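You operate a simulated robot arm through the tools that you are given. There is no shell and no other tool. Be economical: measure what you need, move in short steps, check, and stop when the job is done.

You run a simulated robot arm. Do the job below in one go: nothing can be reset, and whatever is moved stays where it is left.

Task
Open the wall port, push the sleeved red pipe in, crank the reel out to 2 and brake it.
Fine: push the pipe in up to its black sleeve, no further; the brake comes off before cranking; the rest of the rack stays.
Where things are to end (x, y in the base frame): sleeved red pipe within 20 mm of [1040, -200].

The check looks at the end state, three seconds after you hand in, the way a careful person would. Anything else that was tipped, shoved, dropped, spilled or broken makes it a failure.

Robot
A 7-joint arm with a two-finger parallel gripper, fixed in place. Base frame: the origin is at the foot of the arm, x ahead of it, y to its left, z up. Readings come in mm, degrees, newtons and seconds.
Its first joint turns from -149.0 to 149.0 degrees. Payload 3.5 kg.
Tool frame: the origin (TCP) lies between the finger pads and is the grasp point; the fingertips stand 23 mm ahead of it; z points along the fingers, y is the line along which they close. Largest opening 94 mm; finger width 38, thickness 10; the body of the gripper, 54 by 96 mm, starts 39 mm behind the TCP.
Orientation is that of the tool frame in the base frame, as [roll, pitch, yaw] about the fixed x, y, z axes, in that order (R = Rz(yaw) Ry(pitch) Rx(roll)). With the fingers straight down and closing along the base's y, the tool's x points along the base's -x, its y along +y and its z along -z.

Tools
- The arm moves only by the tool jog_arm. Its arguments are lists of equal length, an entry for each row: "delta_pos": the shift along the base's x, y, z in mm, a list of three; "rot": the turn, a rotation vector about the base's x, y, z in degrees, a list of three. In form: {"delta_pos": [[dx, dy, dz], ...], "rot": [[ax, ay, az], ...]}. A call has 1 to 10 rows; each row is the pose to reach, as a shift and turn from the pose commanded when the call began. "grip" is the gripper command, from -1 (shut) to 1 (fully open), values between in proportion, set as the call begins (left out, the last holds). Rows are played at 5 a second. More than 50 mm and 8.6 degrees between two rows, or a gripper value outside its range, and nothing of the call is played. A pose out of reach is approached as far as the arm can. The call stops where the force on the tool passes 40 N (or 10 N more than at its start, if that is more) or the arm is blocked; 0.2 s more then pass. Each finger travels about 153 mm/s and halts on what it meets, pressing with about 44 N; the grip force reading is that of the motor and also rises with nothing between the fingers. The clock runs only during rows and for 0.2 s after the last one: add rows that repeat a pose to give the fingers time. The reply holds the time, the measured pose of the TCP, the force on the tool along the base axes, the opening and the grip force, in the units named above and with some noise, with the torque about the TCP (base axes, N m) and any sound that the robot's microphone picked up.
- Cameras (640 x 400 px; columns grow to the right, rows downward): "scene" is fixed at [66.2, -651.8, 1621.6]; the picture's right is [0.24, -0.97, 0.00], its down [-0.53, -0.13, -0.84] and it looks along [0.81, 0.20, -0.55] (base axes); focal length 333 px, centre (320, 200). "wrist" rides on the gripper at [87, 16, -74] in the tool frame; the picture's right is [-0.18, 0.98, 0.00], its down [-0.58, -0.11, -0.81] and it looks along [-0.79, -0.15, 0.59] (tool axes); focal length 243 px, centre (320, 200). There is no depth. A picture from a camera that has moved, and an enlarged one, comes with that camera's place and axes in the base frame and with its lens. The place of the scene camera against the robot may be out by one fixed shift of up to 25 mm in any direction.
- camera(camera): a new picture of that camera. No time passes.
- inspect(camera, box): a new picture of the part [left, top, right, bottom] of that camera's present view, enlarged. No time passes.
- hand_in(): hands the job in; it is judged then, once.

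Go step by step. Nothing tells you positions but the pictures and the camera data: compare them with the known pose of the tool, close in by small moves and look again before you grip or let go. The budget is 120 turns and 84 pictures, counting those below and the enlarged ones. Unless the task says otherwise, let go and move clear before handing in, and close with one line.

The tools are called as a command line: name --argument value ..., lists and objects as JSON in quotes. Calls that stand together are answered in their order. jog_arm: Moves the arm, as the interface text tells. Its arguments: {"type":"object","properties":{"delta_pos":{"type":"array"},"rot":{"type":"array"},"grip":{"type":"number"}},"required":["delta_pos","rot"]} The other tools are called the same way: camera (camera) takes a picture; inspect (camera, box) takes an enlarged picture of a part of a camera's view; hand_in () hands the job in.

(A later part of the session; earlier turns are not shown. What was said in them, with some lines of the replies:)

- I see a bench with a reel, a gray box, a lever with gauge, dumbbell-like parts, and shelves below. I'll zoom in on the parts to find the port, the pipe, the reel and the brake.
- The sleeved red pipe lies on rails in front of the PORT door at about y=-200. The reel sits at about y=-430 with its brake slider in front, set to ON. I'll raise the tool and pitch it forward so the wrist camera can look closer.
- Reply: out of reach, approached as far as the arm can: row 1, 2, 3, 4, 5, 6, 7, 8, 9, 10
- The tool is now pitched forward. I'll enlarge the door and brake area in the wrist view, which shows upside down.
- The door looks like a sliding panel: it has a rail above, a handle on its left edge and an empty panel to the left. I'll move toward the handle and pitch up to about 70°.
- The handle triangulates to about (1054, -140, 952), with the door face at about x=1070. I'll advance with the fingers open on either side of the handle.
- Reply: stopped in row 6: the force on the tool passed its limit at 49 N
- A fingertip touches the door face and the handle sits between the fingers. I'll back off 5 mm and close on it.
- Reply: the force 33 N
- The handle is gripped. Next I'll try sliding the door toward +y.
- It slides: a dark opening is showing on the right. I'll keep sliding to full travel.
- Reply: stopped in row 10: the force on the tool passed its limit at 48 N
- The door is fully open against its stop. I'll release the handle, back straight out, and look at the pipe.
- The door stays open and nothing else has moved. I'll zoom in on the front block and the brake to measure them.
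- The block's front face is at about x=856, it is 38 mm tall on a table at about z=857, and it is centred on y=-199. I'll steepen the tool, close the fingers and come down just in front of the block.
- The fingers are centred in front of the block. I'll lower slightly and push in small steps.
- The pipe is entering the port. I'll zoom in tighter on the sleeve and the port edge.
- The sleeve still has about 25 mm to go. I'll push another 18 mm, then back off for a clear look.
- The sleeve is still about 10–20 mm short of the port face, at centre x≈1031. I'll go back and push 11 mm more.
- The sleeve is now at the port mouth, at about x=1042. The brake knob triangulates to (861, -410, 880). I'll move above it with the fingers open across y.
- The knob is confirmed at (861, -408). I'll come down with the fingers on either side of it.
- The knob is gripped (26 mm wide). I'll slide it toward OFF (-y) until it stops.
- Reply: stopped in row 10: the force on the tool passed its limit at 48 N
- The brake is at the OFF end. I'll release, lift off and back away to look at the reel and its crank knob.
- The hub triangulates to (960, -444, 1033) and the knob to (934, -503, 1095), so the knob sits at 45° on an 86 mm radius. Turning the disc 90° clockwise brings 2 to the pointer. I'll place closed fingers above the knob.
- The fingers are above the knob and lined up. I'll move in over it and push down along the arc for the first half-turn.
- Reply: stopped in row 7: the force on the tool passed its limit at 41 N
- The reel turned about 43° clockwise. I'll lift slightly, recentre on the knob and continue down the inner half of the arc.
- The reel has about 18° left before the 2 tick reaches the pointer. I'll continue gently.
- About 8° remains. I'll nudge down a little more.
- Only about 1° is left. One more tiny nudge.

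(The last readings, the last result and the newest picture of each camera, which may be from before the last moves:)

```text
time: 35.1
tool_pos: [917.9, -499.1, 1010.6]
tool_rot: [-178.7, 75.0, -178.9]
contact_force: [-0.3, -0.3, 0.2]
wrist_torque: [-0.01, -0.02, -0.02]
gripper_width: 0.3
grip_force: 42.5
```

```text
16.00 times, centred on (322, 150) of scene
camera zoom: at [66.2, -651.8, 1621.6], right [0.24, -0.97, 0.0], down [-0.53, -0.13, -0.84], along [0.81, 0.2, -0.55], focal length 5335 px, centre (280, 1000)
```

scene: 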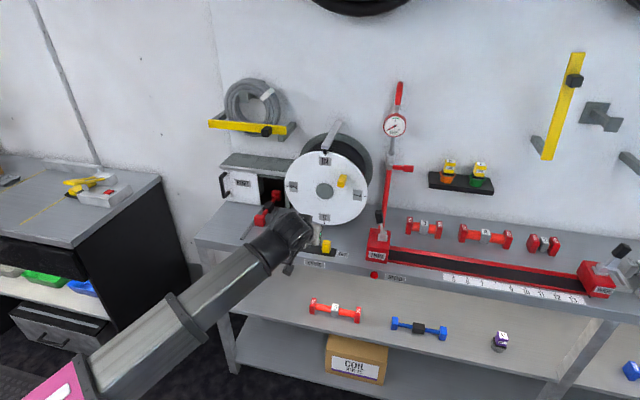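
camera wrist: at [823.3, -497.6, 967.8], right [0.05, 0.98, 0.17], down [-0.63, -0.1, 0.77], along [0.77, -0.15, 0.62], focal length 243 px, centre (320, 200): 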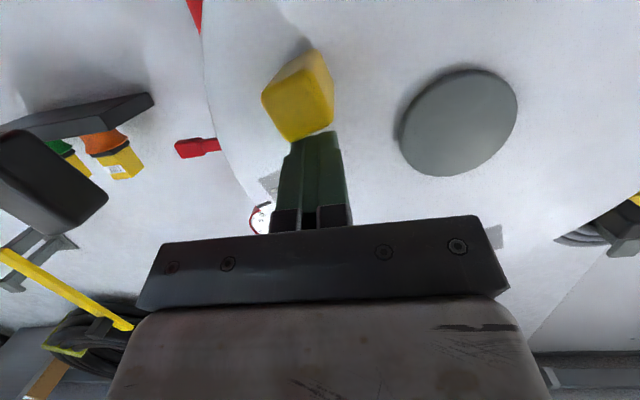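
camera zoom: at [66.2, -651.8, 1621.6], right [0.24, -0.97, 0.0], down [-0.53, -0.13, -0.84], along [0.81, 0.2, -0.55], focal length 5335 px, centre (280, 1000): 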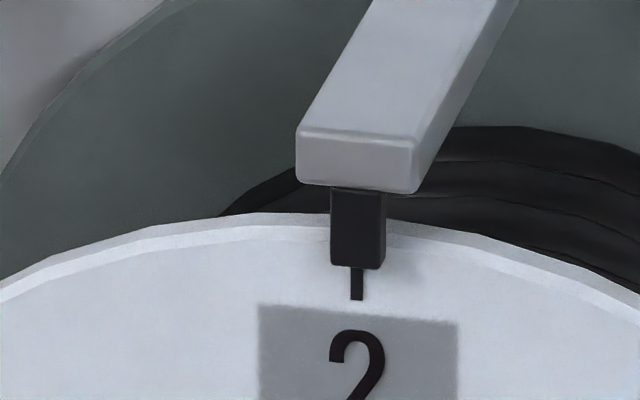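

The 2 tick sits right under the pointer. I'll lift off the crank knob, back away and return above the brake knob to set it ON.

jog_arm --delta_pos '[[0, 0, 8], [-40, 0, 15], [-80, 5, 20], [-110, 10, 20], [-115, 20, 15], [-115, 28, 10], [-110, 29, 5], [-100, 29, 0], [-90, 29, -10], [-75, 29, -25]]' --rot '[[0, 0, 0], [0, 0, 0], [0, 4, 0], [0, 12, 0], [0, 20, 0], [0, 28, 0], [0, 36, 0], [0, 44, 0], [0, 50, 0], [0, 55, 0]]' --grip 0.3

camera --camera "wrist"

camera --camera "scene"

```text
time: 37.3
tool_pos: [843.2, -469.1, 985.9]
tool_rot: [-179.6, 20.1, -179.7]
contact_force: [-0.1, -0.1, 0.2]
wrist_torque: [0.0, 0.01, 0.01]
gripper_width: 61.3
grip_force: 0.0
```

```text
40 pictures are left
camera wrist: at [735.2, -454.1, 1025.8], right [0.17, 0.98, 0.06], down [0.27, -0.1, 0.96], along [0.95, -0.15, -0.28], focal length 243 px, centre (320, 200)
```

wrist: 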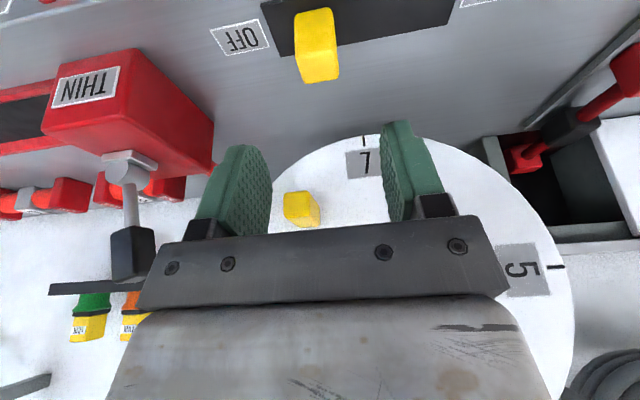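

```text
39 pictures are left
```

scene: 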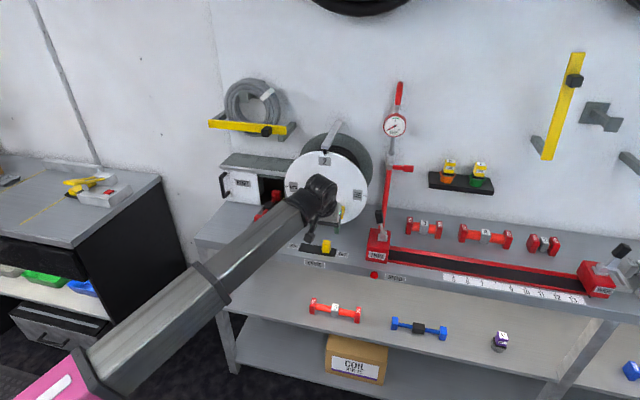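

The brake knob is directly below at about (859, -469). I'll descend and grip it.

jog_arm --delta_pos '[[8, 0, -30], [15, -1, -60], [15, -1, -80], [15, -1, -91]]' --rot '[[0, 0, 0], [0, 0, 0], [0, 0, 0], [0, 0, 0]]'

jog_arm --delta_pos '[[0, 0, 0], [0, 0, 0], [0, 0, 0]]' --rot '[[0, 0, 0], [0, 0, 0], [0, 0, 0]]' --grip -1

jog_arm --delta_pos '[[0, 8, 0], [0, 16, 0], [0, 24, 0], [0, 32, 0], [0, 40, 0], [0, 48, 0], [0, 56, 0], [0, 62, 0], [0, 68, 0], [0, 74, 0]]' --rot '[[0, 0, 0], [0, 0, 0], [0, 0, 0], [0, 0, 0], [0, 0, 0], [0, 0, 0], [0, 0, 0], [0, 0, 0], [0, 0, 0], [0, 0, 0]]'

camera --camera "wrist"

```text
time: 38.3
tool_pos: [858.9, -472.4, 894.6]
tool_rot: [-179.6, 20.2, -179.8]
contact_force: [0.3, 0.5, 0.1]
wrist_torque: [0.0, -0.01, -0.01]
gripper_width: 61.1
grip_force: 0.0
```

```text
time: 39.1
tool_pos: [858.4, -469.5, 894.5]
tool_rot: [-179.8, 20.2, -179.8]
contact_force: [-0.9, 15.0, -6.2]
wrist_torque: [1.35, -0.2, -0.78]
gripper_width: 26.0
grip_force: 45.0
```

```text
time: 41.2
tool_pos: [858.3, -408.8, 894.1]
tool_rot: [-178.9, 20.3, -179.9]
contact_force: [-2.3, -15.9, -3.7]
wrist_torque: [1.58, -0.53, 0.13]
gripper_width: 26.3
grip_force: 44.9
stopped in row 10: the force on the tool passed its limit at 45 N (the readings are from after the stop); the commanded pose is now the measured one
```

```text
38 pictures are left
camera wrist: at [750.7, -392.1, 933.8], right [0.18, 0.98, 0.05], down [0.27, -0.09, 0.96], along [0.95, -0.16, -0.28], focal length 243 px, centre (320, 200)
```

wrist: 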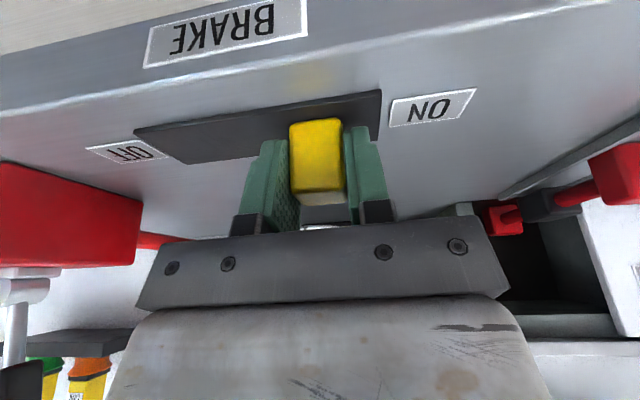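

The brake is back at its ON stop. I'll release, lift clear, withdraw and check everything.

jog_arm --delta_pos '[[0, 0, 0], [0, 0, 0], [0, 0, 30], [0, 0, 70], [-40, 0, 90], [-80, 10, 100], [-120, 30, 100], [-160, 60, 90], [-200, 90, 80]]' --rot '[[0, 0, 0], [0, 0, 0], [0, 0, 0], [0, 0, 0], [0, -5, 0], [0, -10, 0], [0, -15, 0], [0, -20, 0], [0, -25, 0]]' --grip -0.1

inspect --camera "scene" --box '[190, 130, 400, 270]'

camera --camera "wrist"

inspect --camera "scene" --box '[225, 165, 300, 225]'

```text
refused: row 8 steps farther than a row can; nothing moved
```

```text
2.86 times, centred on (295, 200) of scene
camera zoom: at [66.2, -651.8, 1621.6], right [0.24, -0.97, 0.0], down [-0.53, -0.13, -0.84], along [0.81, 0.2, -0.55], focal length 953 px, centre (391, 200)
```

zoom: 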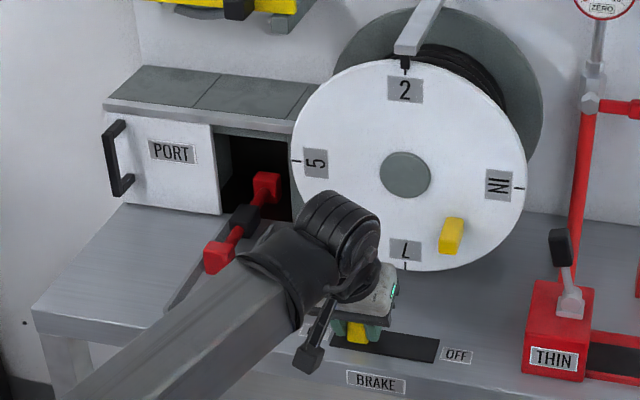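

```text
36 pictures are left
camera wrist: at [750.7, -392.1, 933.8], right [0.18, 0.98, 0.05], down [0.27, -0.09, 0.96], along [0.95, -0.16, -0.28], focal length 243 px, centre (320, 200)
```

wrist: 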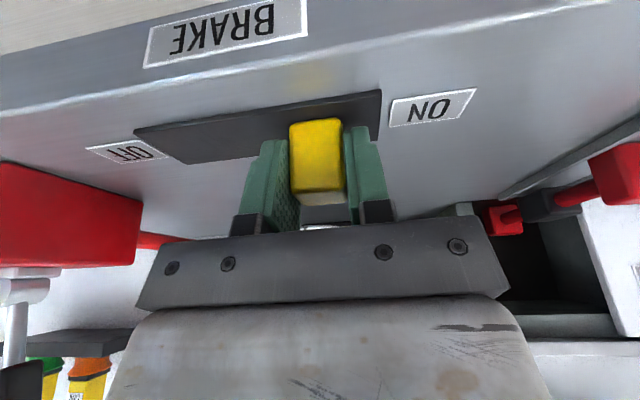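

```text
6.67 times, centred on (262, 195) of scene
camera zoom: at [66.2, -651.8, 1621.6], right [0.24, -0.97, 0.0], down [-0.53, -0.13, -0.84], along [0.81, 0.2, -0.55], focal length 2223 px, centre (703, 233)
```

zoom: 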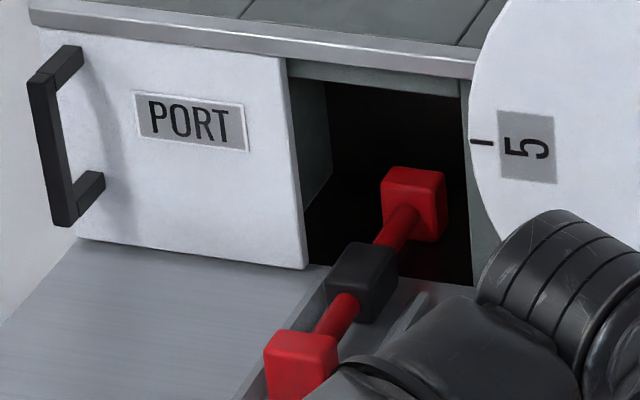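

That withdrawal was refused because one row stepped too far, and nothing moved. I'll repeat it with shorter steps and pick a viewpoint from which to recheck the pipe.

jog_arm --delta_pos '[[0, 0, 0], [0, 0, 0], [0, 0, 30], [0, 0, 70], [-30, 0, 90], [-60, 10, 100], [-90, 30, 100], [-110, 60, 100], [-125, 95, 100], [-125, 130, 100]]' --rot '[[0, 0, 0], [0, 0, 0], [0, 0, 0], [0, 0, 0], [0, 0, 0], [0, 0, 0], [0, 0, 0], [0, 0, 0], [0, 0, 0], [0, 0, 0]]' --grip -0.1

camera --camera "wrist"

inspect --camera "scene" --box '[190, 130, 400, 270]'

```text
time: 43.4
tool_pos: [732.7, -275.9, 996.1]
tool_rot: [-179.1, 20.1, -179.8]
contact_force: [1.0, -0.2, 0.2]
wrist_torque: [-0.01, 0.0, -0.02]
gripper_width: 42.4
grip_force: 0.1
```

```text
34 pictures are left
camera wrist: at [625.1, -258.9, 1035.5], right [0.18, 0.98, 0.05], down [0.27, -0.09, 0.96], along [0.95, -0.16, -0.28], focal length 243 px, centre (320, 200)
```

wrist: 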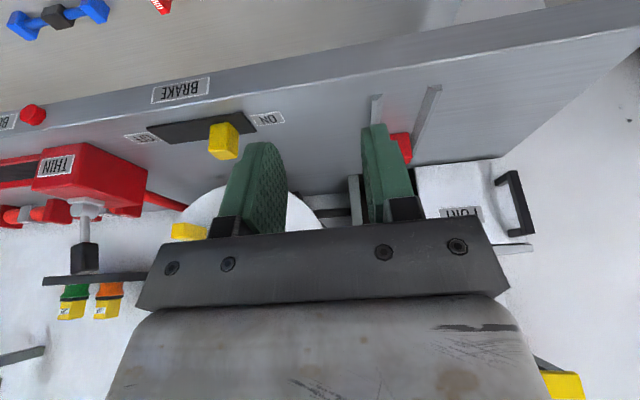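

```text
2.86 times, centred on (295, 200) of scene
camera zoom: at [66.2, -651.8, 1621.6], right [0.24, -0.97, 0.0], down [-0.53, -0.13, -0.84], along [0.81, 0.2, -0.55], focal length 953 px, centre (391, 200)
```

zoom: 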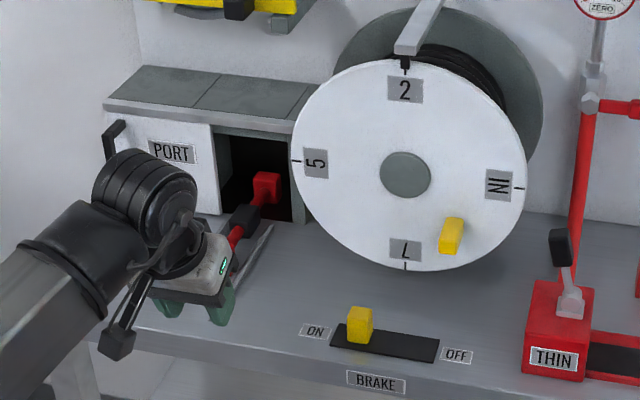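

The reel reads 2 and the brake is ON. My two estimates of the pipe's depth disagree by about 15 mm, so I'll take a closer side view of it before finishing.

jog_arm --delta_pos '[[0, 40, 0], [0, 80, 0], [0, 120, 0], [0, 160, 0], [40, 170, 0], [80, 170, 0], [120, 170, 0], [160, 170, 0]]' --rot '[[0, 0, 0], [0, 0, 0], [0, 0, 0], [0, 0, 0], [0, 0, 0], [0, 0, 0], [0, 0, 0], [0, 0, 0]]' --grip -1

camera --camera "wrist"

inspect --camera "wrist" --box '[0, 0, 260, 160]'

```text
time: 45.2
tool_pos: [892.9, -107.7, 994.5]
tool_rot: [-179.0, 20.2, -179.7]
contact_force: [0.0, 0.0, 0.0]
wrist_torque: [0.0, 0.02, -0.02]
gripper_width: 0.0
grip_force: 42.4
```

```text
32 pictures are left
camera wrist: at [785.5, -89.9, 1034.7], right [0.17, 0.98, 0.05], down [0.27, -0.09, 0.96], along [0.95, -0.15, -0.28], focal length 243 px, centre (320, 200)
```

wrist: 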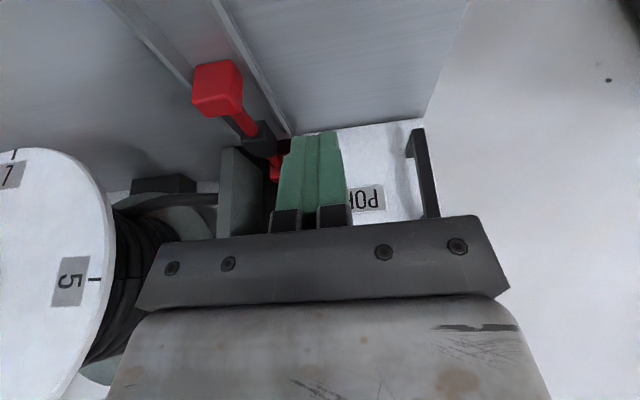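

```text
2.46 times, centred on (130, 80) of wrist
camera zoom: at [785.5, -89.9, 1034.7], right [0.17, 0.98, 0.05], down [0.27, -0.09, 0.96], along [0.95, -0.15, -0.28], focal length 597 px, centre (788, 495)
```

zoom: 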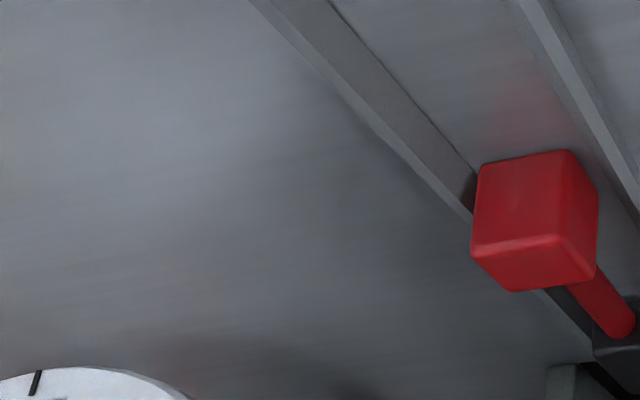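

The front face measures x≈934, so the pipe centre is at about 1036–1038. I'll shift sideways to see the sleeve against the port edge.

jog_arm --delta_pos '[[0, 35, 0], [0, 70, 0]]' --rot '[[0, 0, 0], [0, 0, 0]]'

inspect --camera "wrist" --box '[80, 50, 280, 190]'

```text
time: 45.8
tool_pos: [893.7, -37.4, 995.4]
tool_rot: [-179.0, 20.2, -179.9]
contact_force: [-0.8, 0.2, 0.7]
wrist_torque: [-0.02, -0.03, -0.01]
gripper_width: 0.1
grip_force: 42.2
```

```text
2.86 times, centred on (180, 120) of wrist
camera zoom: at [785.6, -19.8, 1034.8], right [0.18, 0.98, 0.05], down [0.27, -0.09, 0.96], along [0.95, -0.16, -0.28], focal length 693 px, centre (720, 429)
```

zoom: 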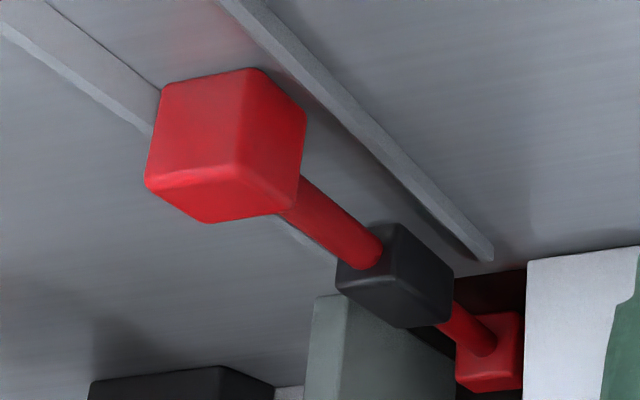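

The sleeve centre measures about 1034–1038, so it is slightly short of 1040. I'll add a final 4 mm nudge with the same straight push.

jog_arm --delta_pos '[[-45, 0, 0], [-90, 0, 0], [-100, -40, 0], [-100, -80, 0], [-100, -120, 0], [-100, -162, -10], [-90, -162, -50], [-75, -162, -85], [-65, -162, -105]]' --rot '[[0, 0, 0], [0, 0, 0], [0, 0, 0], [0, 0, 0], [0, 0, 0], [0, 0, 0], [0, 0, 0], [0, 0, 0], [0, 0, 0]]'

jog_arm --delta_pos '[[30, 0, 0], [55, 0, 0], [70, 0, 0], [79, 0, 0], [83.5, 0, 0]]' --rot '[[0, 0, 0], [0, 0, 0], [0, 0, 0], [0, 0, 0], [0, 0, 0]]'

jog_arm --delta_pos '[[-20, 0, 0], [-60, 0, 0], [-100, 0, 15], [-140, 0, 40], [-180, 0, 70], [-220, 20, 80], [-260, 40, 80]]' --rot '[[0, 0, 0], [0, 0, 0], [0, 0, 0], [0, 0, 0], [0, 0, 0], [0, 0, 0], [0, 0, 0]]'

inspect --camera "scene" --box '[225, 165, 300, 225]'

camera --camera "scene"

```text
time: 47.8
tool_pos: [828.2, -200.4, 891.0]
tool_rot: [-179.0, 20.3, -179.7]
contact_force: [0.1, 0.3, -0.4]
wrist_torque: [0.03, 0.0, 0.0]
gripper_width: 0.1
grip_force: 41.8
```

```text
time: 49.0
tool_pos: [912.6, -199.2, 889.6]
tool_rot: [-179.0, 20.2, -179.7]
contact_force: [-0.3, 0.1, -0.3]
wrist_torque: [0.01, 0.04, -0.01]
gripper_width: 0.0
grip_force: 42.5
```

```text
time: 50.6
tool_pos: [652.1, -157.4, 970.7]
tool_rot: [-179.0, 20.2, -179.7]
contact_force: [-0.6, 1.5, 0.5]
wrist_torque: [0.01, -0.01, 0.02]
gripper_width: 0.3
grip_force: 42.5
```

```text
6.67 times, centred on (262, 195) of scene
camera zoom: at [66.2, -651.8, 1621.6], right [0.24, -0.97, 0.0], down [-0.53, -0.13, -0.84], along [0.81, 0.2, -0.55], focal length 2223 px, centre (703, 233)
```

zoom: 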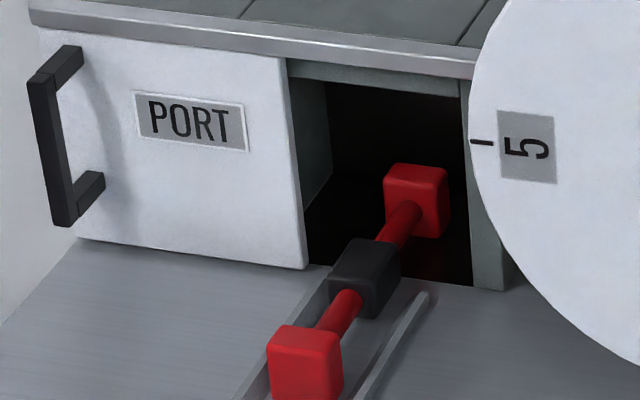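

```text
28 pictures are left
```

scene: 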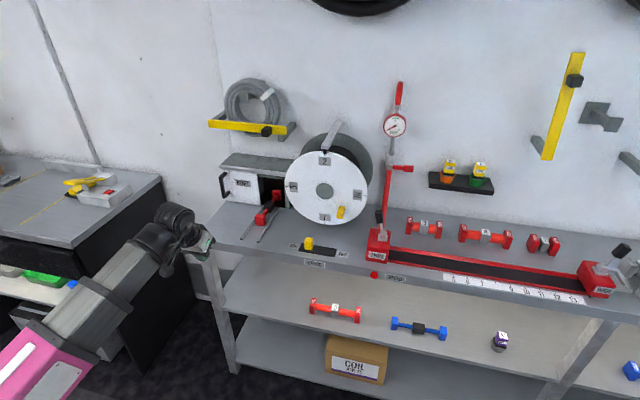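

The port is open, the sleeve sits right at the port mouth, the reel reads 2, the brake is ON and everything else is where it was. I'm handing in.

hand_in

```text
The job is handed in.
```

I slid the wall port fully open and pushed the sleeved red pipe in until its black sleeve reached the port mouth, centred at about x=1040, y=-200. With the brake off I cranked the reel to 2, then set the brake back ON; I touched nothing else on the rack, and the arm is clear.
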